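You operate a simulated robot arm through the tools that you are given. There is no shell and no other tool. Be economical: measure what you need, move in short steps, check, and stop when the job is done.

You run a simulated two-armed robot. Do the job below in one go: nothing can be reset, and whatever is moved stays where it is left.

TASK
On the packing table, fold the cloth in half.

Only the result counts: the job must be done as asked and must still hold three seconds after the hand-in. Knocking over, shifting, dropping, spilling or breaking anything else fails it. Flat cloth is picked up by pressing the open fingertips on it (5 to 10 N) and closing them slowly along it; thin cloth reads only 2 to 8 mm in the jaws.

THE ROBOT
Two 7-joint arms with two-finger parallel grippers on one trunk, on a base that drives. Base frame: it is fixed to the floor where the robot stands at the start and does not move with it; the origin is under the middle of the robot, x ahead of it, y to its left, z up. Readings come in mm, degrees, newtons and seconds.
The left shoulder is at the start at [47, 161, 1121], the right one opposite. Places, roughly: packing table [600, 300, 800]. Payload 3.43 kg a hand.
The tool frame of a hand sits at the grasp point between the pads (the TCP): z along the fingers, y along the line on which they close. The tips reach 34 mm beyond it. Largest opening 128 mm; finger width 24, thickness 12; the body of the gripper, 48 by 130 mm, starts 96 mm behind the TCP.
Orientation is that of the tool frame in the base frame, as a unit quaternion [x, y, z, w]. With the fingers straight down and closing along the base's y, the tool's x points along the base's -x, its y along +y and its z along -z.

THE INTERFACE
- The arms move only by the tool nudge_tool. It takes "left_series", "right_series" or both (then of equal length, played together; a hand with none holds still); each is a list of rows, each a list of 7 numbers: the gripper command, from -1 (shut) to 1 (fully open), values between in proportion, then the shift along the tool's x, y, z in units of 30 mm (1.0 is 30 mm), then the turn, a rotation vector about the tool's x, y, z in units of 6 degrees (1.0 is 6 degrees). In form: [[jaw, dx, dy, dz, rx, ry, rz], ...]. A call has 1 to 12 rows; each row shifts and turns the commanded pose from where the row before left it, along the tool's axes as they then stand. A call with a number of a shift or a turn outside -1 to 1 is refused whole. A row lasts 0.2 s, in which the tool goes at most 50 mm and 8.6 degrees; a call with a longer step from one row to the next is refused whole, and so is a gripper value outside its range. A pose out of reach is approached as far as the arm can. The call stops where the force on the tool passes 40 N (or 10 N more than at its start, if that is more) or the arm is blocked; 0.2 s more then pass. Each finger travels about 153 mm/s and halts on what it meets, pressing with about 41 N; the grip force reading is that of the motor and also rises with nothing between the fingers. The clock runs only during rows and for 0.2 s after the last one: add rows that do not move to give the fingers time. It gives the time, the measured TCP pose, the force on the tool (base axes), the opening and the grip force at its end, in the units of the frame above (readings bear some noise).
- Cameras (640 x 400 px; columns grow to the right, rows downward): "scene" is now at [116.6, 1.8, 1343.7]; the picture's right is [0.23, -0.97, 0.00], its down [-0.57, -0.14, -0.81] and it looks along [0.79, 0.19, -0.58] (base axes); focal length 231 px, centre (320, 200). "left" rides on the left gripper at [76, 11, -160] in its tool frame; the picture's right is [-0.15, 0.99, 0.00], its down [-0.88, -0.13, -0.46] and it looks along [-0.45, -0.07, 0.89] (tool axes); focal length 234 px, centre (320, 200). "right" rides on the right gripper at [76, -11, -160] in its tool frame; the picture's right is [0.15, 0.99, 0.00], its down [-0.88, 0.13, -0.46] and it looks along [-0.45, 0.07, 0.89] (tool axes); focal length 234 px, centre (320, 200). There is no depth. A picture from a camera that has moved, and an enlarged one, comes with that camera's place and axes in the base frame and with its lens. The place of the scene camera against the robot may be out by one fixed shift of up to 25 mm in any direction.
- camera(camera): a new picture of that camera. It takes no simulated time.
- raise_lower(by): slides the trunk up (or, below 0, down) by that many mm; the arms and the scene camera ride with it, the base frame stays. It gives what a move gives, with no picture.
- base_move(legs): drives the robot by 1 to 6 legs, each [ahead, left, turn to the left] in mm, mm and degrees, along the robot's own axes; the way and the turn of a leg run together, so that a leg with both is an arc; at most 1500 mm and 180 degrees a leg. The arms and the cameras ride along, it lands a little off, and it stops where it bumps. It gives what a move gives.
- pan_tilt(pan, tilt): turns the head with the scene camera to pan (to the left, within 86 degrees either way) and tilt (down, from -29 to 69), counted from straight ahead of the robot. It gives what a move gives.
- enlarge(camera, box): a new picture of the part [left, top, right, bottom] of that camera's present view, enlarged. It takes no simulated time.
- close_job(): hands the job in; it is judged then, once.

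Work in short steps. Places have to be worked out from the pictures, the camera data and where the tool is seen: move nearer, look again, correct. Check each grasp and each placing, and mend what went wrong. You have 120 turns and 92 pictures in all, those below and enlarged ones among them. Open the grippers and draw the arms clear of the work before you hand the job in, unless the task says otherwise; then end with one line.

The tools are called after "Request:" as a command line: name --argument value ..., lists and objects as JSON in quotes. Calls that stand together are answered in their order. nudge_tool: Moves the arms, as the interface text tells. Its arguments: {"type":"object","properties":{"left_series":{"type":"array","items":{"type":"array","items":{"type":"number"}}},"right_series":{"type":"array","items":{"type":"array","items":{"type":"number"}}}},"required":[]} The other tools are called the same way: raise_lower (by) slides the trunk up or down; base_move (legs) drives the base; pan_tilt (pan, tilt) turns the head that bears the scene camera; camera (camera) takes a picture; enlarge (camera, box) takes an enlarged picture of a part of a camera's view; close_job () hands the job in.

At the start:

```text
clock: 0.0
left_position: [629.1, 303.7, 1097.3]
left_tool_rot: [0.006, 1.0, 0.001, 0.01]
left_wrist_force: [0.6, 0.4, 0.0]
left_finger_gap: 128.1
left_grip_force: 0.0
right_position: [385.5, -160.7, 1062.4]
right_tool_rot: [0.006, 1.0, 0.001, 0.006]
right_wrist_force: [0.3, -0.6, -0.1]
right_finger_gap: 128.0
right_grip_force: 0.1
trunk travel left (down, up): [-600.0, 340.0]
robot x, y, heading: [2.1, -3.9, -0.5]
head pan, tilt: [14.1, 37.1]
```

scene: 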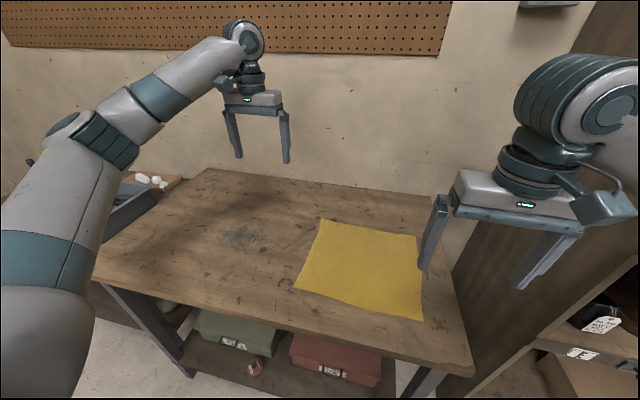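
right: 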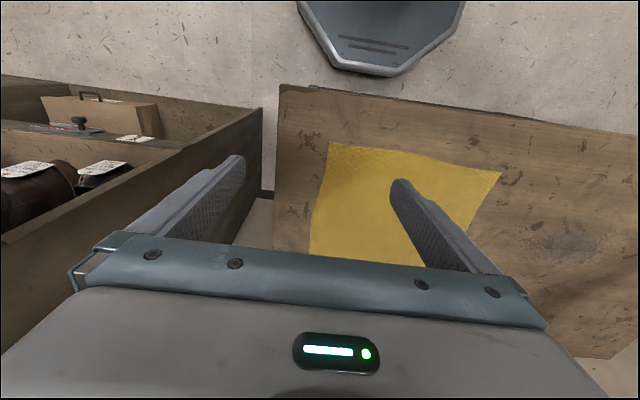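
left: 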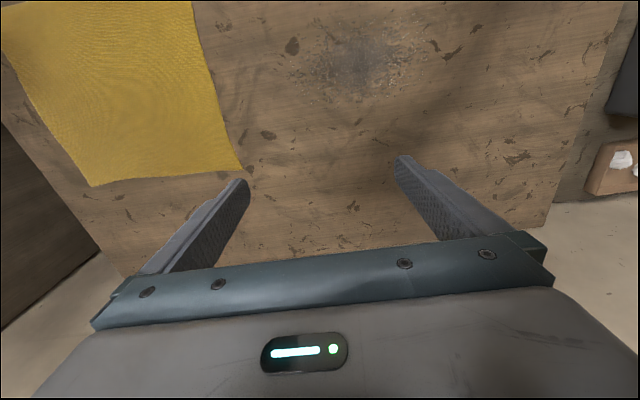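

Rough projection puts the cloth at about x 415–740, y −180…+150, with its edges near the base axes. I plan to grip the two near corners and fold them onto the far ones, so first I move both hands over the near corners for closer pictures.

Request:
nudge_tool --left_series '[[0, 0.86, -0.88, 0.46, 0, 0, 0], [0, 0.86, -0.88, 0.46, 0, 0, 0], [0, 0.86, -0.88, 0.46, 0, 0, 0], [-0.4, 0.86, -0.88, 0.46, 0, 0, 0], [-0.4, 0.86, -0.88, 0.46, 0, 0, 0], [-0.4, 0.86, -0.88, 0.46, 0, 0, 0], [-0.4, 0.86, -0.88, 0.46, 0, 0, 0], [-0.4, 0, 0, 0, 0, 0, 0]]' --right_series '[[0, -0.214, 0.05, 0.3, 0, 0, 0], [0, -0.214, 0.05, 0.3, 0, 0, 0], [0, -0.214, 0.05, 0.3, 0, 0, 0], [-0.4, -0.214, 0.05, 0.3, 0, 0, 0], [-0.4, -0.214, 0.05, 0.3, 0, 0, 0], [-0.4, -0.214, 0.05, 0.3, 0, 0, 0], [-0.4, -0.214, 0.05, 0.3, 0, 0, 0], [-0.4, 0, 0, 0, 0, 0, 0]]'

Request:
camera --camera "left"

Request:
camera --camera "right"

Request:
camera --camera "scene"

```text
clock: 1.8
left_position: [451.8, 125.2, 996.4]
left_tool_rot: [0.009, 1.0, -0.004, 0.01]
left_wrist_force: [0.6, -0.2, 0.2]
left_finger_gap: 38.2
left_grip_force: 0.1
right_position: [433.6, -146.7, 1001.1]
right_tool_rot: [0.012, 1.0, -0.003, 0.006]
right_wrist_force: [-0.5, -0.1, -0.4]
right_finger_gap: 38.3
right_grip_force: 0.1
trunk travel left (down, up): [-600.0, 340.0]
robot x, y, heading: [0.2, -3.5, -0.8]
head pan, tilt: [14.1, 37.1]
```

```text
88 pictures are left
camera left: at [372.2, 139.6, 1152.1], right [0.16, 0.99, 0.0], down [0.87, -0.14, 0.47], along [0.47, -0.08, -0.88], focal length 234 px, centre (320, 200)
```

left: 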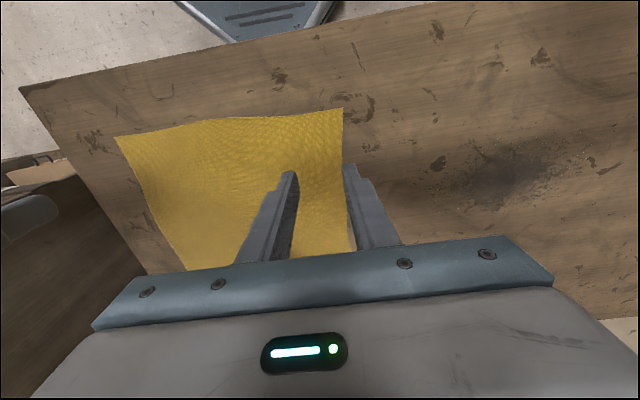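

```text
87 pictures are left
camera right: at [355.0, -155.0, 1159.9], right [-0.12, 0.99, -0.01], down [0.88, 0.11, 0.47], along [0.46, 0.05, -0.89], focal length 234 px, centre (320, 200)
```

right: 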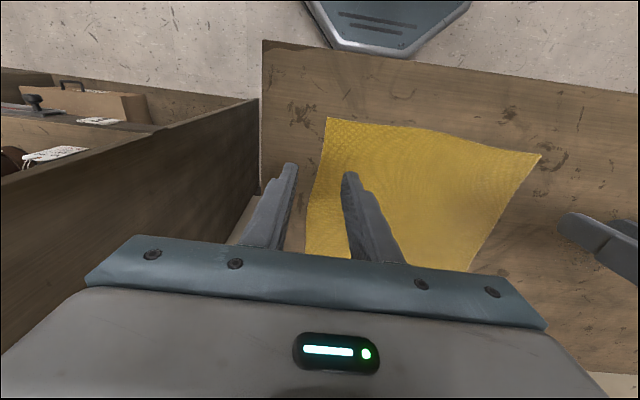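

```text
86 pictures are left
camera scene: at [119.6, 10.7, 1343.6], right [0.23, -0.97, 0.01], down [-0.57, -0.14, -0.81], along [0.79, 0.18, -0.59], focal length 231 px, centre (320, 200)
```

scene: 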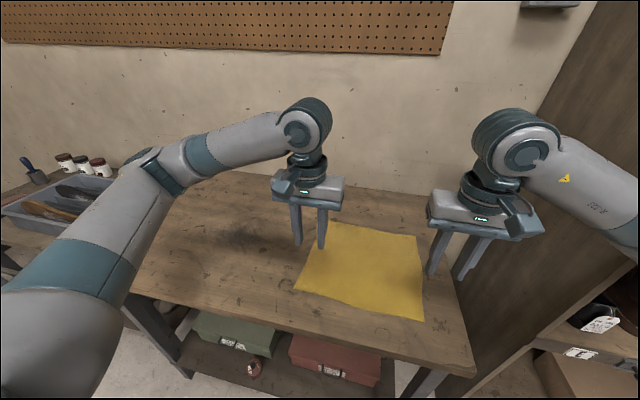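

Left, right and scene views disagree at z=790 but agree at about z=835: near-right corner ≈(401,−139), near-left ≈(415,161), far corners ≈(680,−155) and (687,150). I lower both hands to just above the inset grip points, tips at about z 856.

Request:
nudge_tool --left_series '[[-0.4, 0.19, 0.02, 0.88, 0, 0, 0], [-0.4, 0.19, 0.02, 0.88, 0, 0, 0], [-0.4, 0.19, 0.02, 0.88, 0, 0, 0], [-0.4, 0.19, 0.02, 0.88, 0, 0, 0], [-0.4, 0, 0, 0, 0, 0, 0]]' --right_series '[[-0.4, 0.15, 0.36, 0.92, 0, 0, 0], [-0.4, 0.15, 0.36, 0.92, 0, 0, 0], [-0.4, 0.15, 0.36, 0.92, 0, 0, 0], [-0.4, 0.15, 0.36, 0.92, 0, 0, 0], [-0.4, 0, 0, 0, 0, 0, 0]]'

Request:
camera --camera "left"

Request:
camera --camera "right"

Request:
enlarge --camera "scene" --box '[240, 180, 480, 330]'

```text
clock: 3.0
left_position: [433.4, 126.5, 886.5]
left_tool_rot: [0.007, 1.0, -0.001, 0.007]
left_wrist_force: [0.0, 0.8, 0.0]
left_finger_gap: 38.5
left_grip_force: 0.1
right_position: [421.5, -105.1, 885.4]
right_tool_rot: [0.01, 1.0, -0.001, 0.002]
right_wrist_force: [0.6, 0.7, -0.8]
right_finger_gap: 38.4
right_grip_force: 0.1
trunk travel left (down, up): [-600.0, 340.0]
robot x, y, heading: [-2.6, 2.1, -1.0]
head pan, tilt: [14.1, 37.1]
```

```text
85 pictures are left
camera left: at [356.2, 140.3, 1044.3], right [0.16, 0.99, 0.0], down [0.87, -0.14, 0.47], along [0.46, -0.08, -0.88], focal length 234 px, centre (320, 200)
```

left: 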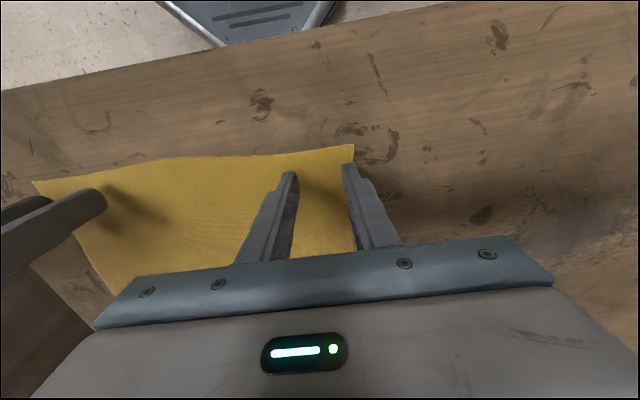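

```text
84 pictures are left
camera right: at [344.4, -113.9, 1044.2], right [-0.13, 0.99, 0.0], down [0.88, 0.12, 0.46], along [0.45, 0.06, -0.89], focal length 234 px, centre (320, 200)
```

right: 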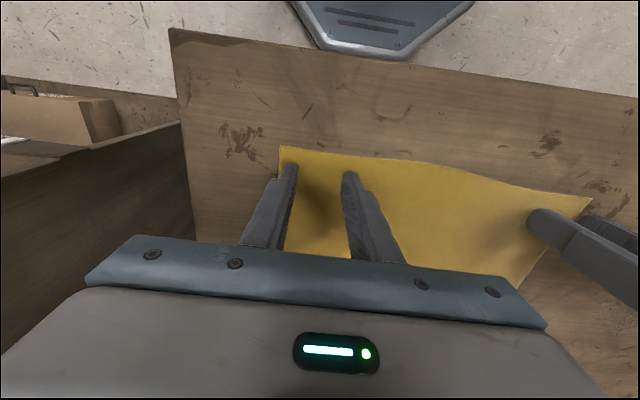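

```text
2.67 times, centred on (360, 255) of scene
camera zoom: at [125.3, 6.7, 1342.5], right [0.23, -0.97, 0.01], down [-0.57, -0.14, -0.81], along [0.79, 0.18, -0.59], focal length 615 px, centre (213, 53)
```

zoom: 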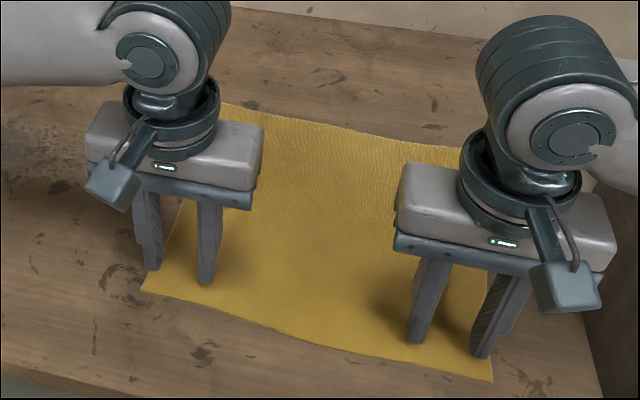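

At z≈838 everything is consistent, and both fingertips sit just inside the corners, about 12–15 mm above the cloth. I lower 9 mm and read the forces.

Request:
nudge_tool --left_series '[[-0.4, 0, 0, 0.15, 0, 0, 0], [-0.4, 0, 0, 0.15, 0, 0, 0], [-0.4, 0, 0, 0, 0, 0, 0]]' --right_series '[[-0.4, 0, 0, 0.15, 0, 0, 0], [-0.4, 0, 0, 0.15, 0, 0, 0], [-0.4, 0, 0, 0, 0, 0, 0]]'

```text
clock: 3.8
left_position: [436.1, 127.3, 878.1]
left_tool_rot: [0.007, 1.0, -0.002, 0.008]
left_wrist_force: [0.1, 0.5, -0.4]
left_finger_gap: 38.4
left_grip_force: 0.2
right_position: [423.1, -104.1, 878.5]
right_tool_rot: [0.009, 1.0, -0.002, 0.002]
right_wrist_force: [-0.6, 0.6, -0.2]
right_finger_gap: 38.3
right_grip_force: 0.0
trunk travel left (down, up): [-600.0, 340.0]
robot x, y, heading: [-1.6, -2.3, -0.7]
head pan, tilt: [14.1, 37.1]
```

Still no contact; I go down in 2 mm steps with pauses, and shift slightly back toward the edge.

Request:
nudge_tool --left_series '[[-0.4, 0.07, 0, 0.1, 0, 0, 0], [-0.4, 0, 0, 0.1, 0, 0, 0], [-0.4, 0, 0, 0, 0, 0, 0]]' --right_series '[[-0.4, 0.07, 0, 0.1, 0, 0, 0], [-0.4, 0, 0, 0.1, 0, 0, 0], [-0.4, 0, 0, 0, 0, 0, 0]]'

```text
clock: 4.4
left_position: [435.4, 128.1, 874.7]
left_tool_rot: [0.007, 1.0, -0.003, 0.01]
left_wrist_force: [-5.6, 1.2, 32.2]
left_finger_gap: 38.5
left_grip_force: 0.0
right_position: [422.2, -103.2, 875.2]
right_tool_rot: [0.01, 1.0, 0.0, 0.004]
right_wrist_force: [-4.4, -2.5, 21.7]
right_finger_gap: 38.3
right_grip_force: 0.1
trunk travel left (down, up): [-600.0, 340.0]
robot x, y, heading: [-4.2, 1.1, -0.7]
head pan, tilt: [14.1, 37.1]
stopped in row 2 (right hand): the force on the tool passed its limit (the readings are from after the stop); the commanded pose is now the measured one
```

Contact is at TCP z≈874 (cloth at ~840). I hold one row to see the settled force.

Request:
nudge_tool --left_series '[[-0.4, 0, 0, -0.02, 0, 0, 0]]' --right_series '[[-0.4, 0, 0, 0, 0, 0, 0]]'

```text
clock: 4.8
left_position: [435.0, 125.5, 875.8]
left_tool_rot: [0.005, 1.0, -0.002, 0.011]
left_wrist_force: [1.6, 1.5, 30.1]
left_finger_gap: 38.2
left_grip_force: 0.1
right_position: [422.8, -104.4, 876.9]
right_tool_rot: [0.009, 1.0, 0.0, 0.006]
right_wrist_force: [-4.4, -0.4, 35.8]
right_finger_gap: 38.4
right_grip_force: 0.0
trunk travel left (down, up): [-600.0, 340.0]
robot x, y, heading: [-0.9, 0.4, -0.8]
head pan, tilt: [14.1, 37.1]
```

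Force is 30–36 N, too high; I ease up about 1.2 mm.

Request:
nudge_tool --left_series '[[-0.4, 0, 0, -0.04, 0, 0, 0], [-0.4, 0, 0, 0, 0, 0, 0]]' --right_series '[[-0.4, 0, 0, -0.045, 0, 0, 0], [-0.4, 0, 0, 0, 0, 0, 0]]'

```text
clock: 5.2
left_position: [436.7, 126.6, 876.0]
left_tool_rot: [0.007, 1.0, -0.003, 0.01]
left_wrist_force: [-5.1, 1.2, 25.6]
left_finger_gap: 38.3
left_grip_force: 0.1
right_position: [423.1, -103.2, 875.9]
right_tool_rot: [0.01, 1.0, 0.0, 0.006]
right_wrist_force: [-3.6, -0.5, 17.2]
right_finger_gap: 38.4
right_grip_force: 0.3
trunk travel left (down, up): [-600.0, 340.0]
robot x, y, heading: [-3.6, 2.1, -0.7]
head pan, tilt: [14.1, 37.1]
stopped in row 1 (right hand): the force on the tool passed its limit (the readings are from after the stop); the commanded pose is now the measured one
```

It stopped on the force limit again; I ease up further, more on the left.

Request:
nudge_tool --left_series '[[-0.4, 0, 0, -0.05, 0, 0, 0], [-0.4, 0, 0, 0, 0, 0, 0]]' --right_series '[[-0.4, 0, 0, -0.04, 0, 0, 0], [-0.4, 0, 0, 0, 0, 0, 0]]'

```text
clock: 5.8
left_position: [436.2, 127.1, 876.0]
left_tool_rot: [0.006, 1.0, -0.003, 0.009]
left_wrist_force: [-2.5, 0.0, 12.4]
left_finger_gap: 38.4
left_grip_force: 0.1
right_position: [423.9, -103.8, 875.0]
right_tool_rot: [0.01, 1.0, 0.001, 0.003]
right_wrist_force: [-1.8, -1.6, 11.5]
right_finger_gap: 38.6
right_grip_force: 0.4
trunk travel left (down, up): [-600.0, 340.0]
robot x, y, heading: [-3.7, 2.9, -0.9]
head pan, tilt: [14.1, 37.1]
stopped in row 2 (right hand): the force on the tool passed its limit (the readings are from after the stop); the commanded pose is now the measured one
```

Now about 12 N each. I hold once more to confirm the force after the re-anchoring.

Request:
nudge_tool --left_series '[[-0.4, 0, 0, 0, 0, 0, 0]]' --right_series '[[-0.4, 0, 0, 0, 0, 0, 0]]'

```text
clock: 6.2
left_position: [436.0, 127.5, 875.6]
left_tool_rot: [0.006, 1.0, -0.003, 0.01]
left_wrist_force: [0.4, -0.5, 10.4]
left_finger_gap: 38.5
left_grip_force: 0.1
right_position: [423.6, -103.7, 875.8]
right_tool_rot: [0.011, 1.0, 0.0, 0.003]
right_wrist_force: [-0.8, -1.4, 17.0]
right_finger_gap: 38.6
right_grip_force: 0.1
trunk travel left (down, up): [-600.0, 340.0]
robot x, y, heading: [-6.2, 0.3, -1.0]
head pan, tilt: [14.1, 37.1]
```

Left 10 N, right 17 N; I ease the right by half a millimetre and close slowly over ten rows.

Request:
nudge_tool --left_series '[[-0.46, 0, 0, 0, 0, 0, 0], [-0.52, 0, 0, 0, 0, 0, 0], [-0.58, 0, 0, 0, 0, 0, 0], [-0.64, 0, 0, 0, 0, 0, 0], [-0.7, 0, 0, 0, 0, 0, 0], [-0.76, 0, 0, 0, 0, 0, 0], [-0.82, 0, 0, 0, 0, 0, 0], [-0.88, 0, 0, 0, 0, 0, 0], [-0.94, 0, 0, 0, 0, 0, 0], [-1, 0, 0, 0, 0, 0, 0], [-1, 0, 0, 0, 0, 0, 0]]' --right_series '[[-0.46, 0, 0, -0.015, 0, 0, 0], [-0.52, 0, 0, 0, 0, 0, 0], [-0.58, 0, 0, 0, 0, 0, 0], [-0.64, 0, 0, 0, 0, 0, 0], [-0.7, 0, 0, 0, 0, 0, 0], [-0.76, 0, 0, 0, 0, 0, 0], [-0.82, 0, 0, 0, 0, 0, 0], [-0.88, 0, 0, 0, 0, 0, 0], [-0.94, 0, 0, 0, 0, 0, 0], [-1, 0, 0, 0, 0, 0, 0], [-1, 0, 0, 0, 0, 0, 0]]'

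Request:
camera --camera "left"

Request:
camera --camera "right"

```text
clock: 8.6
left_position: [436.1, 126.2, 876.1]
left_tool_rot: [0.007, 1.0, -0.003, 0.01]
left_wrist_force: [0.0, -0.3, 1.3]
left_finger_gap: 0.0
left_grip_force: 33.5
right_position: [423.3, -104.7, 877.2]
right_tool_rot: [0.011, 1.0, 0.0, 0.003]
right_wrist_force: [-0.6, 0.2, 10.5]
right_finger_gap: 2.6
right_grip_force: 37.0
trunk travel left (down, up): [-600.0, 340.0]
robot x, y, heading: [-3.8, 3.6, -1.0]
head pan, tilt: [14.1, 37.1]
```

```text
82 pictures are left
camera left: at [357.3, 140.8, 1033.3], right [0.16, 0.99, 0.0], down [0.87, -0.14, 0.47], along [0.47, -0.08, -0.88], focal length 234 px, centre (320, 200)
```

left: 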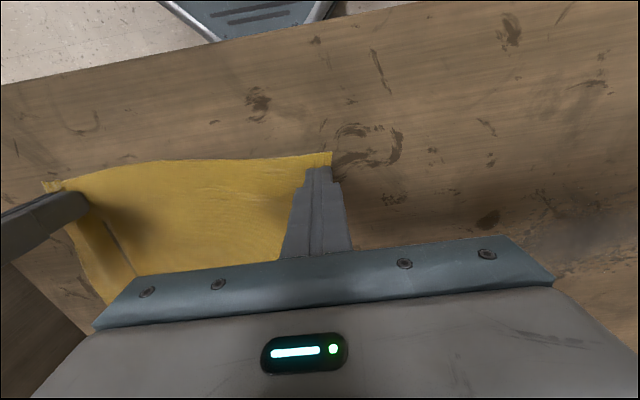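

```text
81 pictures are left
camera right: at [344.8, -113.3, 1034.4], right [-0.12, 0.99, 0.0], down [0.88, 0.11, 0.46], along [0.46, 0.06, -0.89], focal length 234 px, centre (320, 200)
```

right: 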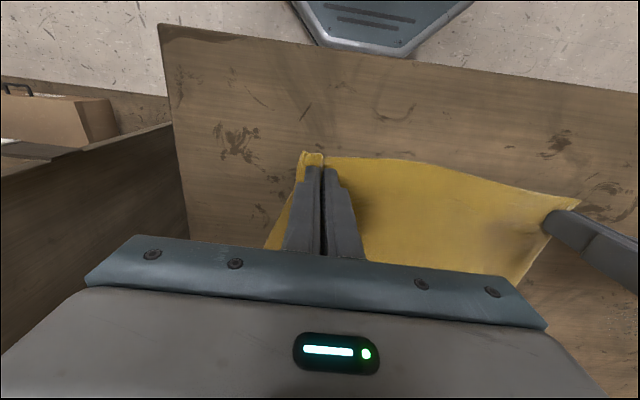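

The right hand holds the cloth (2.6 mm); the left slipped (0 mm) and dragged the edge to y≈141. I keep the right one shut and redo the left: lift, open, shift 22 mm inward, then come down.

Request:
nudge_tool --left_series '[[-1, 0, 0, -0.4, 0, 0, 0], [-0.4, 0, -0.37, 0, 0, 0, 0], [-0.4, 0.07, -0.37, 0, 0, 0, 0], [-0.4, 0, 0, 0.2, 0, 0, 0], [-0.4, 0, 0, 0, 0, 0, 0]]' --right_series '[[-1, 0, 0, 0, 0, 0, 0], [-1, 0, 0, 0, 0, 0, 0], [-1, 0, 0, 0, 0, 0, 0], [-1, 0, 0, 0, 0, 0, 0], [-1, 0, 0, 0, 0, 0, 0]]'

Request:
camera --camera "left"

```text
clock: 9.8
left_position: [432.9, 105.2, 882.8]
left_tool_rot: [0.006, 1.0, -0.003, 0.01]
left_wrist_force: [1.1, -1.0, -0.3]
left_finger_gap: 38.4
left_grip_force: 0.1
right_position: [423.5, -105.0, 876.4]
right_tool_rot: [0.011, 1.0, 0.0, 0.004]
right_wrist_force: [0.2, -0.5, 2.5]
right_finger_gap: 2.5
right_grip_force: 36.4
trunk travel left (down, up): [-600.0, 340.0]
robot x, y, heading: [-1.2, 1.6, -0.7]
head pan, tilt: [14.1, 37.1]
```

```text
80 pictures are left
camera left: at [354.6, 118.2, 1039.4], right [0.16, 0.99, 0.0], down [0.87, -0.14, 0.47], along [0.47, -0.08, -0.88], focal length 234 px, centre (320, 200)
```

left: 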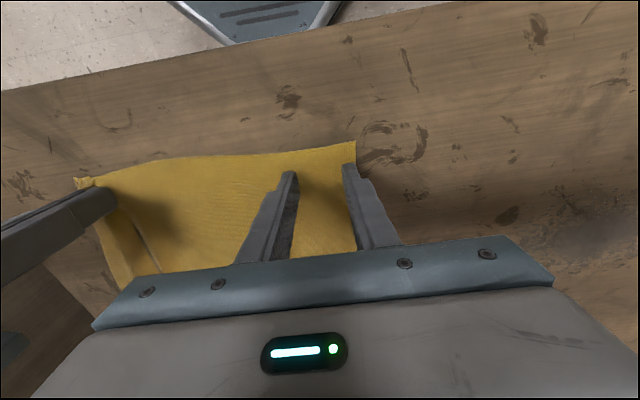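

Both left fingertips are over the cloth. I move 5 mm further in and lower gently to contact.

Request:
nudge_tool --left_series '[[-0.4, 0, -0.15, 0.1, 0, 0, 0], [-0.4, 0, 0, 0.08, 0, 0, 0], [-0.4, 0, 0, 0.03, 0, 0, 0], [-0.4, 0, 0, 0, 0, 0, 0]]'

```text
clock: 10.8
left_position: [433.3, 100.6, 876.3]
left_tool_rot: [0.006, 1.0, -0.002, 0.01]
left_wrist_force: [-0.2, 0.1, 2.1]
left_finger_gap: 38.5
left_grip_force: 0.0
right_position: [423.5, -103.4, 875.5]
right_tool_rot: [0.012, 1.0, 0.001, 0.004]
right_wrist_force: [1.1, 0.2, 1.0]
right_finger_gap: 2.3
right_grip_force: 36.4
trunk travel left (down, up): [-600.0, 340.0]
robot x, y, heading: [1.0, 1.0, -1.1]
head pan, tilt: [14.1, 37.1]
```

Light contact at 2 N; I press 0.8 mm more.

Request:
nudge_tool --left_series '[[-0.4, 0, 0, 0.027, 0, 0, 0], [-0.4, 0, 0, 0, 0, 0, 0]]'

```text
clock: 11.4
left_position: [433.4, 98.9, 877.5]
left_tool_rot: [0.006, 1.0, -0.003, 0.01]
left_wrist_force: [-2.5, 0.3, 11.5]
left_finger_gap: 38.5
left_grip_force: 0.1
right_position: [422.9, -104.2, 876.0]
right_tool_rot: [0.01, 1.0, 0.0, 0.004]
right_wrist_force: [1.3, -0.2, 0.4]
right_finger_gap: 2.5
right_grip_force: 36.9
trunk travel left (down, up): [-600.0, 340.0]
robot x, y, heading: [-2.2, -0.8, -0.7]
head pan, tilt: [14.1, 37.1]
```

11.5 N; I close slowly with a small extra press to make up for the pressure lost while closing.

Request:
nudge_tool --left_series '[[-0.46, 0, 0, 0.01, 0, 0, 0], [-0.52, 0, 0, 0, 0, 0, 0], [-0.58, 0, 0, 0, 0, 0, 0], [-0.64, 0, 0, 0, 0, 0, 0], [-0.7, 0, 0, 0, 0, 0, 0], [-0.76, 0, 0, 0, 0, 0, 0], [-0.82, 0, 0, 0, 0, 0, 0], [-0.88, 0, 0, 0, 0, 0, 0], [-0.94, 0, 0, 0, 0, 0, 0], [-1, 0, 0, 0, 0, 0, 0], [-1, 0, 0, 0, 0, 0, 0]]'

Request:
camera --camera "left"

```text
clock: 13.8
left_position: [434.2, 98.6, 875.9]
left_tool_rot: [0.007, 1.0, -0.003, 0.011]
left_wrist_force: [-0.7, -2.8, 30.3]
left_finger_gap: 2.8
left_grip_force: 37.4
right_position: [423.1, -103.5, 876.3]
right_tool_rot: [0.011, 1.0, 0.0, 0.005]
right_wrist_force: [0.0, 4.9, 0.3]
right_finger_gap: 2.4
right_grip_force: 36.8
trunk travel left (down, up): [-600.0, 340.0]
robot x, y, heading: [-0.3, 3.6, -0.8]
head pan, tilt: [14.1, 37.1]
```

```text
79 pictures are left
camera left: at [354.8, 113.4, 1032.9], right [0.16, 0.99, 0.0], down [0.87, -0.14, 0.47], along [0.47, -0.08, -0.88], focal length 234 px, centre (320, 200)
```

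left: 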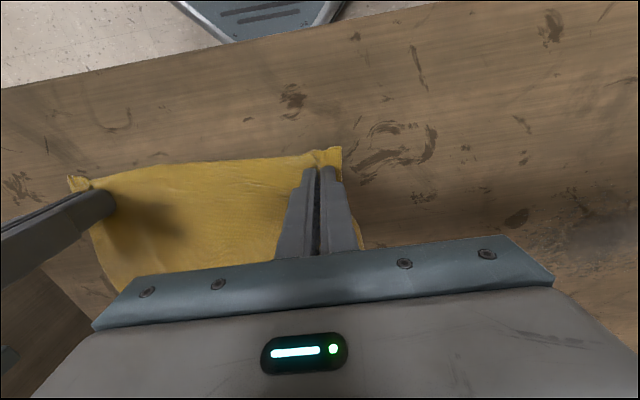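

Both hands now hold the cloth (2.8 and 2.4 mm). I lift and carry along an arc to above the fold line (x≈568, z≈990), spreading the hands slightly, then check.

Request:
nudge_tool --left_series '[[-1, 0, 0, -0.5, 0, 0, 0], [-1, 0, 0, -0.8, 0, 0, 0], [-1, -0.5, 0.05, -0.9, 0, 0, 0], [-1, -0.9, 0.05, -0.7, 0, 0, 0], [-1, -1, 0.05, -0.5, 0, 0, 0], [-1, -1, 0.05, -0.3, 0, 0, 0], [-1, -1, 0.05, -0.1, 0, 0, 0], [-1, 0, 0, 0, 0, 0, 0]]' --right_series '[[-1, 0, 0, -0.5, 0, 0, 0], [-1, 0, 0, -0.8, 0, 0, 0], [-1, -0.5, -0.05, -0.9, 0, 0, 0], [-1, -0.9, -0.05, -0.7, 0, 0, 0], [-1, -1, -0.1, -0.5, 0, 0, 0], [-1, -1, -0.1, -0.3, 0, 0, 0], [-1, -1, -0.1, -0.1, 0, 0, 0], [-1, 0, 0, 0, 0, 0, 0]]'

Request:
camera --camera "scene"

Request:
camera --camera "left"

Request:
camera --camera "right"

```text
clock: 14.9
left_position: [483.1, 99.2, 971.7]
left_tool_rot: [0.013, 1.0, -0.008, 0.007]
left_wrist_force: [-3.0, -17.1, -5.4]
left_finger_gap: 2.0
left_grip_force: 36.8
right_position: [445.9, -104.1, 909.7]
right_tool_rot: [0.01, 0.997, 0.008, -0.075]
right_wrist_force: [3.8, 17.1, 5.9]
right_finger_gap: 2.4
right_grip_force: 37.0
trunk travel left (down, up): [-600.0, 340.0]
robot x, y, heading: [-10.7, 4.7, -1.3]
head pan, tilt: [14.1, 37.1]
stopped in row 5 (right hand): the arm was blocked; the commanded pose is now the measured one
```

```text
78 pictures are left
camera scene: at [127.2, 9.4, 1346.0], right [0.22, -0.97, 0.01], down [-0.58, -0.14, -0.8], along [0.78, 0.18, -0.6], focal length 231 px, centre (320, 200)
```

scene: 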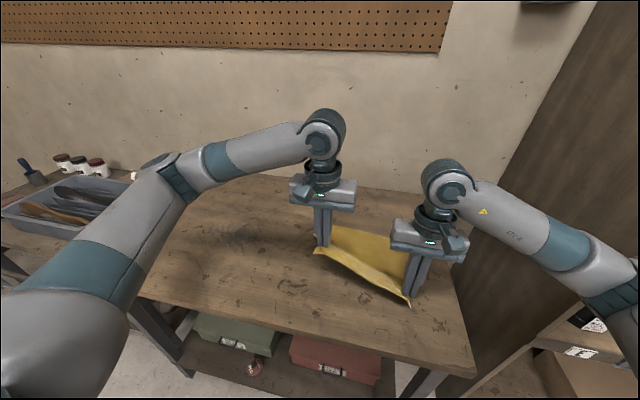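

```text
77 pictures are left
camera left: at [406.2, 116.3, 1129.5], right [0.17, 0.99, -0.01], down [0.87, -0.15, 0.47], along [0.46, -0.09, -0.88], focal length 234 px, centre (320, 200)
```

left: 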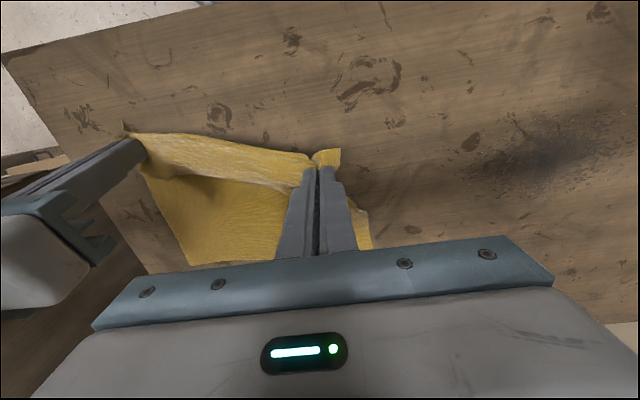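

```text
76 pictures are left
camera right: at [392.9, -116.1, 1077.8], right [-0.12, 0.99, 0.04], down [0.94, 0.1, 0.32], along [0.31, 0.07, -0.95], focal length 234 px, centre (320, 200)
```

right: 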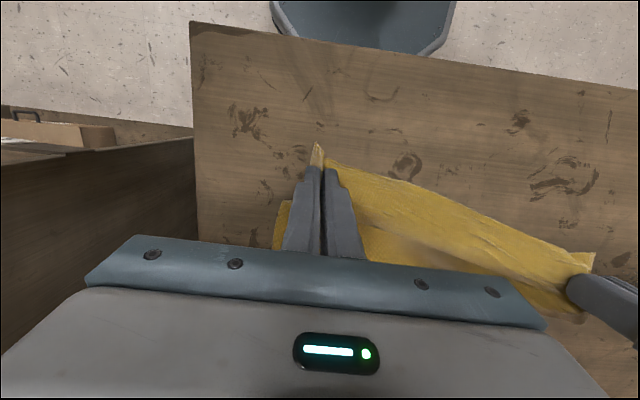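

The right arm was blocked (its hand lags at z 910 and is tilted 9°), while the cloth is taut between the hands. I look right to find what it hits.

Request:
pan_tilt --pan -35 --tilt 40

Request:
camera --camera "scene"

```text
clock: 16.1
left_position: [483.9, 102.0, 969.9]
left_tool_rot: [0.009, 1.0, -0.007, 0.009]
left_wrist_force: [-4.5, -23.8, -7.0]
left_finger_gap: 2.3
left_grip_force: 37.1
right_position: [446.5, -103.8, 907.4]
right_tool_rot: [0.01, 0.997, 0.005, -0.071]
right_wrist_force: [4.0, 22.5, 6.8]
right_finger_gap: 2.7
right_grip_force: 37.0
trunk travel left (down, up): [-600.0, 340.0]
robot x, y, heading: [-4.2, 0.4, -1.3]
head pan, tilt: [-35.0, 40.0]
```

```text
75 pictures are left
camera scene: at [109.1, -60.4, 1338.3], right [-0.59, -0.81, -0.01], down [-0.51, 0.38, -0.77], along [0.63, -0.45, -0.63], focal length 231 px, centre (320, 200)
```

scene: 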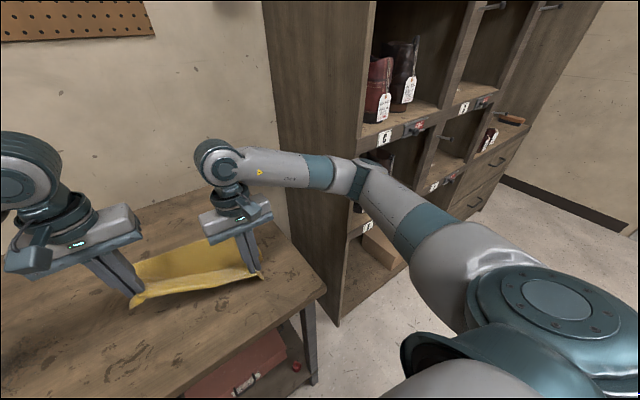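

The right elbow is jammed against the shelf front. I undo the lift and lay the edge back down, then I will drive the base left and regrasp.

Request:
nudge_tool --left_series '[[-1, 0.4, -0.1, 0.6, 0, 0, 0], [-1, 0.4, 0, 0.6, 0, 0, 0], [-1, 0.4, 0, 0.6, 0, 0, 0], [-1, 0.4, 0, 0.6, 0, 0, 0], [-1, 0.1, 0, 0.5, 0, 0, 0], [-1, 0, 0, 0.1, 0, 0, 0], [-1, 0, 0, 0, 0, 0, 0]]' --right_series '[[-1, 0, 0, 0, 0, 0, 0], [-1, 0.1, 0, 0, 0, -0.4, 0], [-1, 0.2, 0, 0.15, 0, -0.5, 0], [-1, 0.2, 0, 0.25, 0, -0.5, 0], [-1, 0.2, 0, 0.25, 0, 0, 0], [-1, 0, 0, 0.25, 0, 0, 0], [-1, 0, 0, 0, 0, 0, 0]]'

```text
clock: 17.7
left_position: [438.6, 99.2, 877.2]
left_tool_rot: [0.007, 1.0, -0.005, 0.007]
left_wrist_force: [0.0, -0.3, 1.1]
left_finger_gap: 2.0
left_grip_force: 36.7
right_position: [429.1, -105.8, 882.5]
right_tool_rot: [0.009, 1.0, 0.005, 0.0]
right_wrist_force: [0.7, 1.4, -0.2]
right_finger_gap: 2.3
right_grip_force: 37.1
trunk travel left (down, up): [-600.0, 340.0]
robot x, y, heading: [-2.1, 1.2, -1.1]
head pan, tilt: [-35.0, 40.0]
```

Edge is back down. I open both hands and raise them, the right one also drawing back.

Request:
nudge_tool --left_series '[[-0.4, 0, 0, 0, 0, 0, 0], [-0.4, 0, 0, 0, 0, 0, 0], [-0.4, 0, 0, -0.8, 0, 0, 0], [-0.4, 0, 0, -0.9, 0, 0, 0], [-0.4, 0, 0, -0.9, 0, 0, 0], [-0.4, 0, 0, -0.9, 0, 0, 0], [-0.4, 0, 0, -0.9, 0, 0, 0]]' --right_series '[[-0.4, 0, 0, 0, 0, 0, 0], [-0.4, 0, 0, 0, 0, 0, 0], [-0.4, 0.1, 0, -0.4, 0, 0, 0], [-0.4, 0.1, 0, -0.7, 0, 0, 0], [-0.4, 0.2, 0, -0.9, 0, 0, 0], [-0.4, 0.2, 0, -0.9, 0, 0, 0], [-0.4, 0.2, 0, -0.9, 0, 0, 0]]'

Request:
camera --camera "scene"

```text
clock: 19.3
left_position: [438.4, 90.6, 1004.7]
left_tool_rot: [0.015, 1.0, -0.002, 0.004]
left_wrist_force: [-0.4, 0.3, 0.2]
left_finger_gap: 38.2
left_grip_force: 0.1
right_position: [377.4, -117.1, 930.9]
right_tool_rot: [0.02, 0.996, 0.008, -0.089]
right_wrist_force: [0.6, -0.2, 0.7]
right_finger_gap: 38.2
right_grip_force: 0.2
trunk travel left (down, up): [-600.0, 340.0]
robot x, y, heading: [-8.9, 2.9, -1.8]
head pan, tilt: [-35.0, 40.0]
stopped in row 7 (right hand): the arm was blocked; the commanded pose is now the measured one
```

```text
74 pictures are left
camera scene: at [116.5, -67.9, 1340.3], right [-0.6, -0.8, 0.0], down [-0.51, 0.39, -0.77], along [0.62, -0.46, -0.64], focal length 231 px, centre (320, 200)
```

scene: 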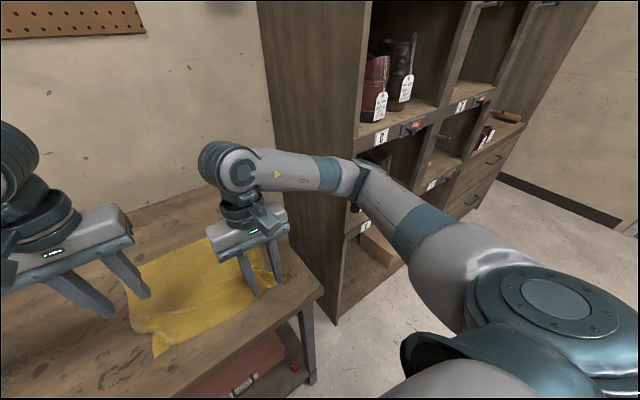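

The right elbow has slipped into a shelf opening and sits under its upper board. Backing the base straight out 200 mm will free it, since both hands are clear above the cloth.

Request:
base_move --legs '[[-200, 0, 0]]'

Request:
camera --camera "scene"

```text
clock: 20.9
left_position: [245.2, 99.0, 999.7]
left_tool_rot: [0.012, 1.0, -0.004, 0.003]
left_wrist_force: [0.3, 0.3, -0.8]
left_finger_gap: 38.4
left_grip_force: 0.1
right_position: [188.5, -107.4, 929.1]
right_tool_rot: [0.014, 0.996, 0.006, -0.086]
right_wrist_force: [-1.0, 0.2, 0.6]
right_finger_gap: 38.1
right_grip_force: 0.1
trunk travel left (down, up): [-600.0, 340.0]
robot x, y, heading: [-205.4, 7.2, -1.3]
head pan, tilt: [-35.0, 40.0]
```

```text
73 pictures are left
camera scene: at [-73.0, -60.8, 1336.7], right [-0.59, -0.8, 0.0], down [-0.52, 0.38, -0.77], along [0.62, -0.46, -0.64], focal length 231 px, centre (320, 200)
```

scene: 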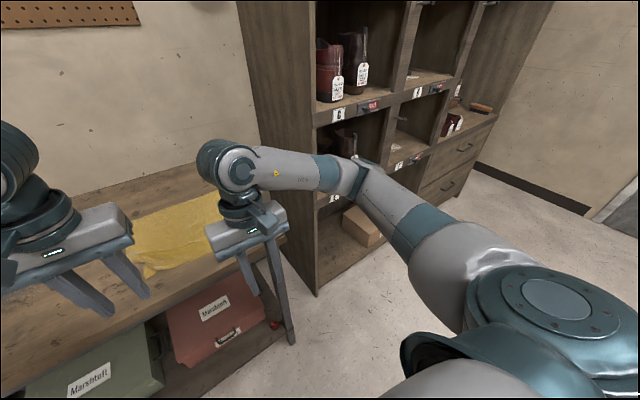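

The elbow is free and the shelf goods look untouched. I raise and level the right hand, then drive left about 175 mm, correct the heading, and come forward again.

Request:
nudge_tool --right_series '[[-0.4, 0, 0, -0.9, 0, -0.4, 0], [-0.4, 0, 0, -0.9, 0, -0.4, 0], [-0.4, 0, 0, -0.9, 0, -0.4, 0], [-0.4, 0, 0, -0.9, 0, -0.4, 0], [-0.4, 0, 0, 0, 0, 0, 0]]'

Request:
base_move --legs '[[0, 175, 1.3], [185, 0, 0]]'

Request:
camera --camera "scene"

```text
clock: 22.1
left_position: [247.3, 99.9, 998.4]
left_tool_rot: [0.013, 1.0, -0.003, 0.002]
left_wrist_force: [0.4, -1.1, -0.6]
left_finger_gap: 38.4
left_grip_force: 0.0
right_position: [202.1, -108.4, 1035.0]
right_tool_rot: [0.015, 1.0, 0.006, -0.003]
right_wrist_force: [-0.5, -0.2, -0.7]
right_finger_gap: 38.6
right_grip_force: 0.0
trunk travel left (down, up): [-600.0, 340.0]
robot x, y, heading: [-204.5, 5.9, -1.5]
head pan, tilt: [-35.0, 40.0]
```

```text
clock: 24.7
left_position: [431.0, 284.6, 998.3]
left_tool_rot: [0.002, 1.0, -0.004, 0.001]
left_wrist_force: [-0.9, 0.2, 0.4]
left_finger_gap: 38.5
left_grip_force: 0.1
right_position: [390.3, 75.3, 1034.8]
right_tool_rot: [0.004, 1.0, 0.005, -0.005]
right_wrist_force: [-0.6, 0.2, 0.8]
right_finger_gap: 38.4
right_grip_force: 0.0
trunk travel left (down, up): [-600.0, 340.0]
robot x, y, heading: [-19.6, 181.4, -0.3]
head pan, tilt: [-35.0, 40.0]
```

```text
72 pictures are left
camera scene: at [114.9, 117.2, 1336.6], right [-0.58, -0.82, 0.0], down [-0.53, 0.37, -0.77], along [0.63, -0.44, -0.64], focal length 231 px, centre (320, 200)
```

scene: 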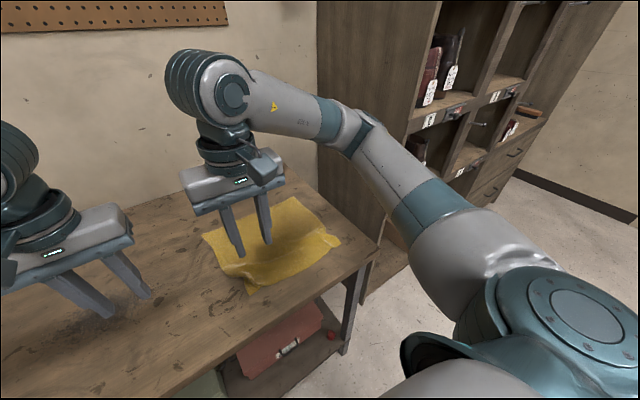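

Base is at (−20, 181). I turn the head to face the cloth and look.

Request:
pan_tilt --pan -17 --tilt 40

Request:
camera --camera "scene"

Request:
camera --camera "right"

Request:
camera --camera "left"

```text
clock: 25.5
left_position: [429.0, 284.7, 999.1]
left_tool_rot: [0.002, 1.0, -0.004, 0.003]
left_wrist_force: [-0.5, -0.1, -0.6]
left_finger_gap: 38.4
left_grip_force: 0.1
right_position: [388.4, 75.6, 1034.4]
right_tool_rot: [0.004, 1.0, 0.004, -0.004]
right_wrist_force: [-0.5, -0.3, 0.7]
right_finger_gap: 38.2
right_grip_force: 0.1
trunk travel left (down, up): [-600.0, 340.0]
robot x, y, heading: [-14.9, 185.0, -0.1]
head pan, tilt: [-17.0, 40.0]
```

```text
71 pictures are left
camera scene: at [125.5, 140.8, 1336.7], right [-0.3, -0.95, 0.0], down [-0.61, 0.19, -0.77], along [0.73, -0.23, -0.64], focal length 231 px, centre (320, 200)
```

scene: 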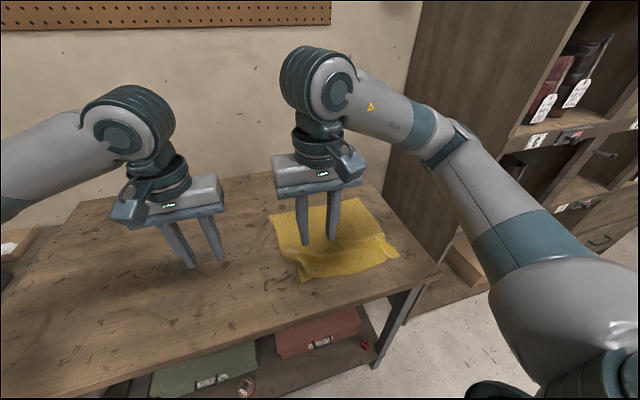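

```text
70 pictures are left
camera right: at [312.2, 64.2, 1194.8], right [-0.14, 0.99, 0.01], down [0.88, 0.12, 0.45], along [0.45, 0.07, -0.89], focal length 234 px, centre (320, 200)
```

right: 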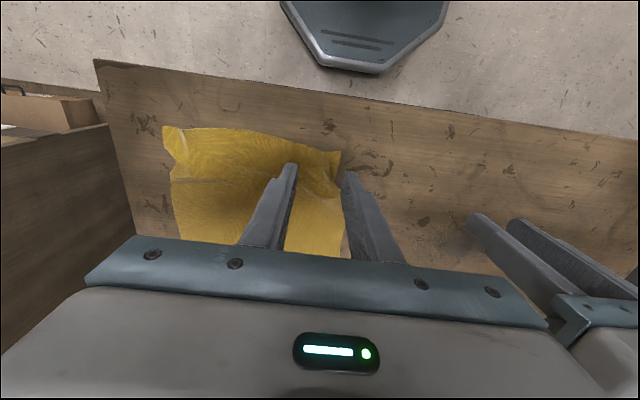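

```text
69 pictures are left
camera left: at [353.1, 298.1, 1158.0], right [0.15, 0.99, -0.01], down [0.88, -0.13, 0.46], along [0.45, -0.07, -0.89], focal length 234 px, centre (320, 200)
```

left: 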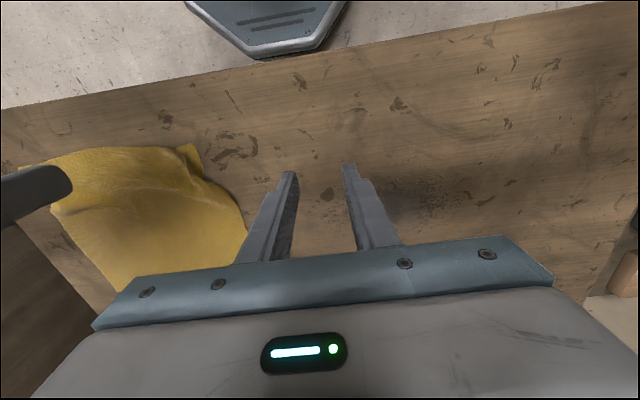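

The near corners lie slightly crumpled with the old ridges at about (438,99) and (428,−106). I move both hands above those ridges and inspect.

Request:
nudge_tool --left_series '[[-0.4, -0.03, -0.9, 0.18, 0, 0, 0], [-0.4, -0.03, -0.9, 0.18, 0, 0, 0], [-0.4, -0.03, -0.9, 0.18, 0, 0, 0], [-0.4, -0.03, -0.9, 0.18, 0, 0, 0], [-0.4, -0.03, -0.9, 0.18, 0, 0, 0], [-0.4, -0.03, -0.9, 0.18, 0, 0, 0], [-0.4, -0.03, -0.9, 0.18, 0, 0, 0], [-0.4, 0, 0, 0, 0, 0, 0]]' --right_series '[[-0.4, -0.18, -0.87, 0.35, 0, 0, 0], [-0.4, -0.18, -0.87, 0.35, 0, 0, 0], [-0.4, -0.18, -0.87, 0.35, 0, 0, 0], [-0.4, -0.18, -0.87, 0.35, 0, 0, 0], [-0.4, -0.18, -0.87, 0.35, 0, 0, 0], [-0.4, -0.18, -0.87, 0.35, 0, 0, 0], [-0.4, -0.18, -0.87, 0.35, 0, 0, 0], [-0.4, 0, 0, 0, 0, 0, 0]]'

Request:
camera --camera "right"

Request:
camera --camera "left"

Request:
camera --camera "scene"

```text
clock: 27.3
left_position: [436.3, 95.6, 961.7]
left_tool_rot: [0.002, 1.0, -0.004, 0.002]
left_wrist_force: [-0.1, 0.9, 0.0]
left_finger_gap: 38.2
left_grip_force: 0.1
right_position: [424.1, -105.1, 957.6]
right_tool_rot: [0.005, 1.0, 0.005, -0.003]
right_wrist_force: [-0.2, -0.4, -0.6]
right_finger_gap: 38.4
right_grip_force: 0.2
trunk travel left (down, up): [-600.0, 340.0]
robot x, y, heading: [-19.4, 179.7, -0.2]
head pan, tilt: [-17.0, 40.0]
```

```text
68 pictures are left
camera right: at [347.9, -116.9, 1118.4], right [-0.14, 0.99, 0.01], down [0.88, 0.12, 0.45], along [0.45, 0.07, -0.89], focal length 234 px, centre (320, 200)
```

right: 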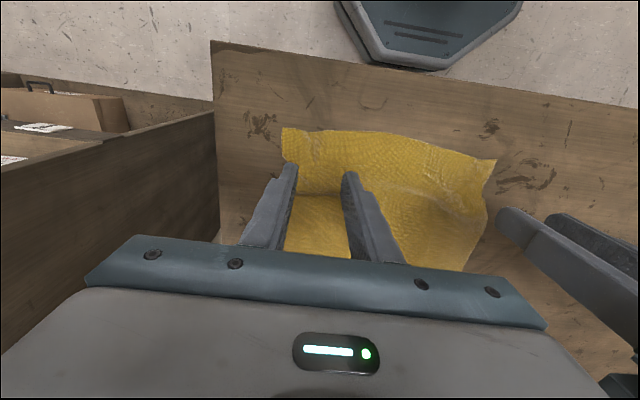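

```text
67 pictures are left
camera left: at [359.7, 109.3, 1121.1], right [0.15, 0.99, -0.01], down [0.88, -0.13, 0.46], along [0.45, -0.08, -0.89], focal length 234 px, centre (320, 200)
```

left: 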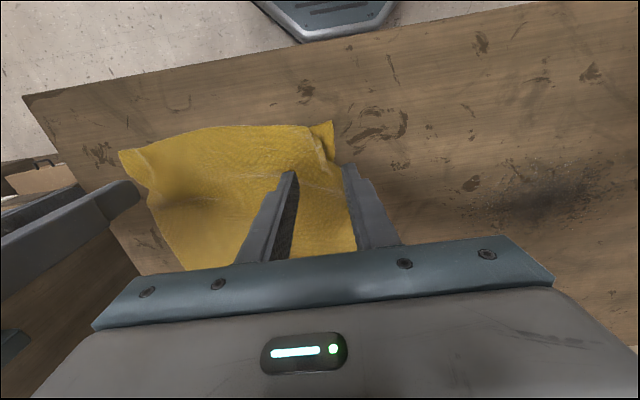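

```text
66 pictures are left
camera scene: at [126.2, 142.4, 1336.7], right [-0.3, -0.96, 0.0], down [-0.61, 0.19, -0.77], along [0.73, -0.23, -0.64], focal length 231 px, centre (320, 200)
```

scene: 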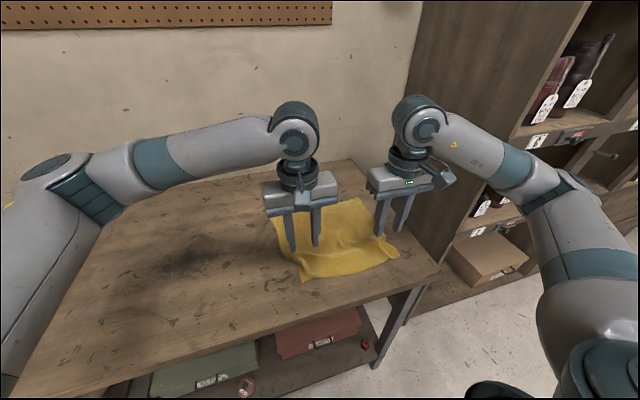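

Before regrasping I test the carry path empty, up and forward to about x 670, to make sure neither arm catches anything.

Request:
nudge_tool --left_series '[[-0.4, -0.5, 0.05, -1, 0, 0, 0], [-0.4, -0.9, 0.05, -0.5, 0, 0, 0], [-0.4, -1, 0.05, 0, 0, 0, 0], [-0.4, -1, 0.05, 0, 0, 0, 0], [-0.4, -1, 0, 0, 0, 0, 0], [-0.4, -1, 0, 0, 0, 0, 0], [-0.4, -1, 0, 0, 0, 0, 0], [-0.4, -0.8, 0, 0, 0, 0, 0], [-0.4, 0, 0, 0, 0, 0, 0]]' --right_series '[[-0.4, -0.5, -0.1, -1, 0, 0, 0], [-0.4, -0.9, -0.1, -0.5, 0, 0, 0], [-0.4, -1, -0.1, 0, 0, 0, 0], [-0.4, -1, -0.1, 0, 0, 0, 0], [-0.4, -1, 0, 0, 0, 0, 0], [-0.4, -1, 0, 0, 0, 0, 0], [-0.4, -1, 0, 0, 0, 0, 0], [-0.4, -0.8, 0, 0, 0, 0, 0], [-0.4, 0, 0, 0, 0, 0, 0]]'

Request:
camera --camera "scene"

```text
clock: 29.3
left_position: [652.5, 100.8, 1009.4]
left_tool_rot: [0.002, 1.0, -0.004, 0.003]
left_wrist_force: [0.5, 0.3, -0.4]
left_finger_gap: 38.5
left_grip_force: 0.1
right_position: [640.2, -121.7, 1004.2]
right_tool_rot: [0.004, 1.0, 0.005, -0.003]
right_wrist_force: [0.1, 0.1, 0.2]
right_finger_gap: 38.3
right_grip_force: 0.1
trunk travel left (down, up): [-600.0, 340.0]
robot x, y, heading: [-21.1, 183.5, -0.3]
head pan, tilt: [-17.0, 40.0]
```

```text
65 pictures are left
camera scene: at [125.5, 140.9, 1336.7], right [-0.3, -0.95, 0.0], down [-0.61, 0.19, -0.77], along [0.73, -0.23, -0.64], focal length 231 px, centre (320, 200)
```

scene: 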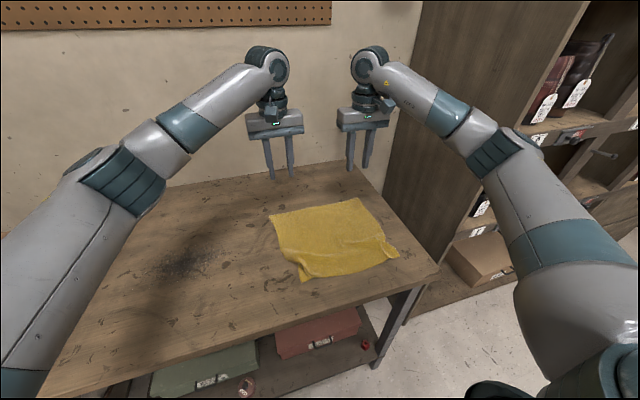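

Path clear. Now I test a 30° tilt (fingers toward the robot) at the far end, which I want for laying the edge flat.

Request:
nudge_tool --left_series '[[-0.4, -0.5, 0, 0, 0, 0.9, 0], [-0.4, -0.4, 0, 0, 0, 0.9, 0], [-0.4, 0, 0, 0, 0, 0.9, 0], [-0.4, 0, 0, 0, 0, 0.9, 0], [-0.4, 0, 0, 0, 0, 0.9, 0], [-0.4, 0, 0, 0, 0, 0.5, 0], [-0.4, 0, 0, 0, 0, 0, 0]]' --right_series '[[-0.4, -0.5, 0, 0, 0, 0.9, 0], [-0.4, -0.4, 0, 0, 0, 0.9, 0], [-0.4, 0, 0, 0, 0, 0.9, 0], [-0.4, 0, 0, 0, 0, 0.9, 0], [-0.4, 0, 0, 0, 0, 0.9, 0], [-0.4, 0, 0, 0, 0, 0.5, 0], [-0.4, 0, 0, 0, 0, 0, 0]]'

Request:
camera --camera "scene"

Request:
camera --camera "left"

```text
clock: 30.9
left_position: [640.8, 99.6, 1010.4]
left_tool_rot: [0.015, 0.977, 0.003, -0.214]
left_wrist_force: [0.0, -0.3, -0.2]
left_finger_gap: 38.3
left_grip_force: 0.0
left hand out of reach, approached as far as the arm can: row 4, 5, 6
right_position: [667.2, -121.9, 1000.5]
right_tool_rot: [0.004, 0.965, 0.007, -0.263]
right_wrist_force: [0.7, 0.1, -0.4]
right_finger_gap: 38.3
right_grip_force: 0.0
trunk travel left (down, up): [-600.0, 340.0]
robot x, y, heading: [-17.5, 181.5, -0.2]
head pan, tilt: [-17.0, 40.0]
```

```text
64 pictures are left
camera scene: at [126.3, 140.8, 1336.6], right [-0.3, -0.95, 0.0], down [-0.61, 0.19, -0.77], along [0.73, -0.23, -0.64], focal length 231 px, centre (320, 200)
```

scene: 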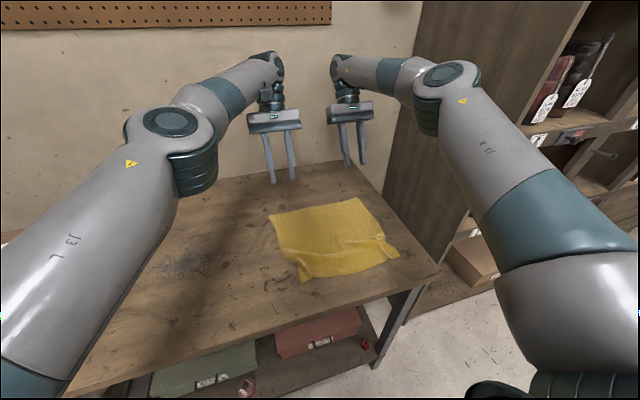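

```text
63 pictures are left
camera left: at [639.0, 111.8, 1185.5], right [0.16, 0.98, -0.06], down [0.99, -0.16, 0.05], along [0.03, -0.07, -1.0], focal length 234 px, centre (320, 200)
```

left: 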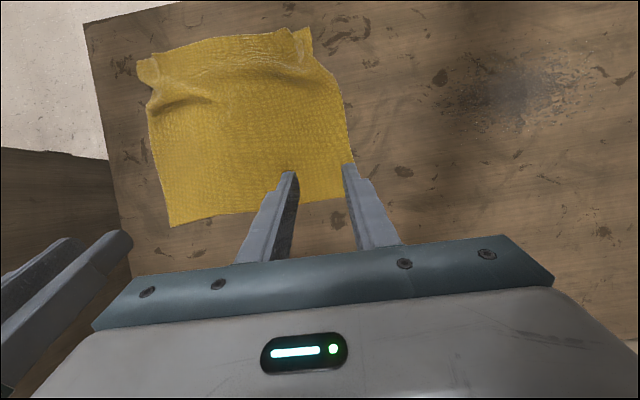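

This near-overhead view puts the near corners at ≈(403,114) and (406,−145) and the far edge at x≈653, y −144…142. I check with the right hand's camera too.

Request:
camera --camera "right"

Request:
enlarge --camera "scene" --box '[240, 170, 440, 295]'

```text
62 pictures are left
camera right: at [681.5, -134.3, 1177.3], right [-0.12, 0.99, 0.09], down [0.99, 0.12, -0.05], along [-0.06, 0.08, -0.99], focal length 234 px, centre (320, 200)
```

right: 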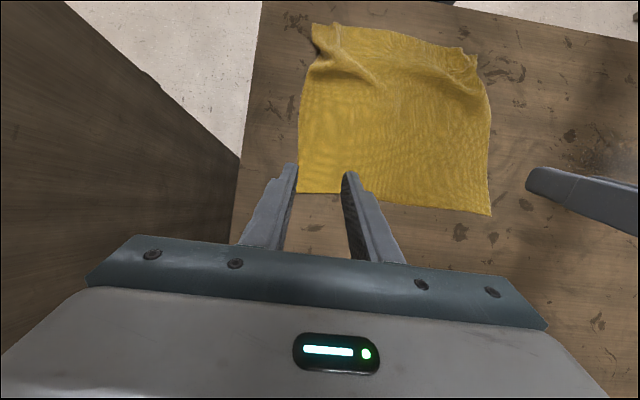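

```text
3.20 times, centred on (340, 232) of scene
camera zoom: at [126.3, 140.8, 1336.6], right [-0.3, -0.95, 0.0], down [-0.61, 0.19, -0.77], along [0.73, -0.23, -0.64], focal length 738 px, centre (256, 96)
```

zoom: 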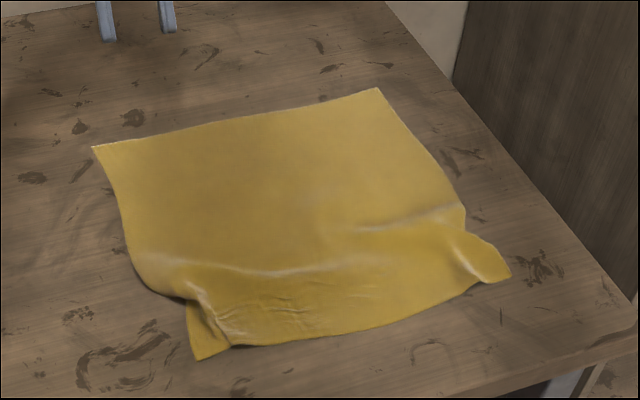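

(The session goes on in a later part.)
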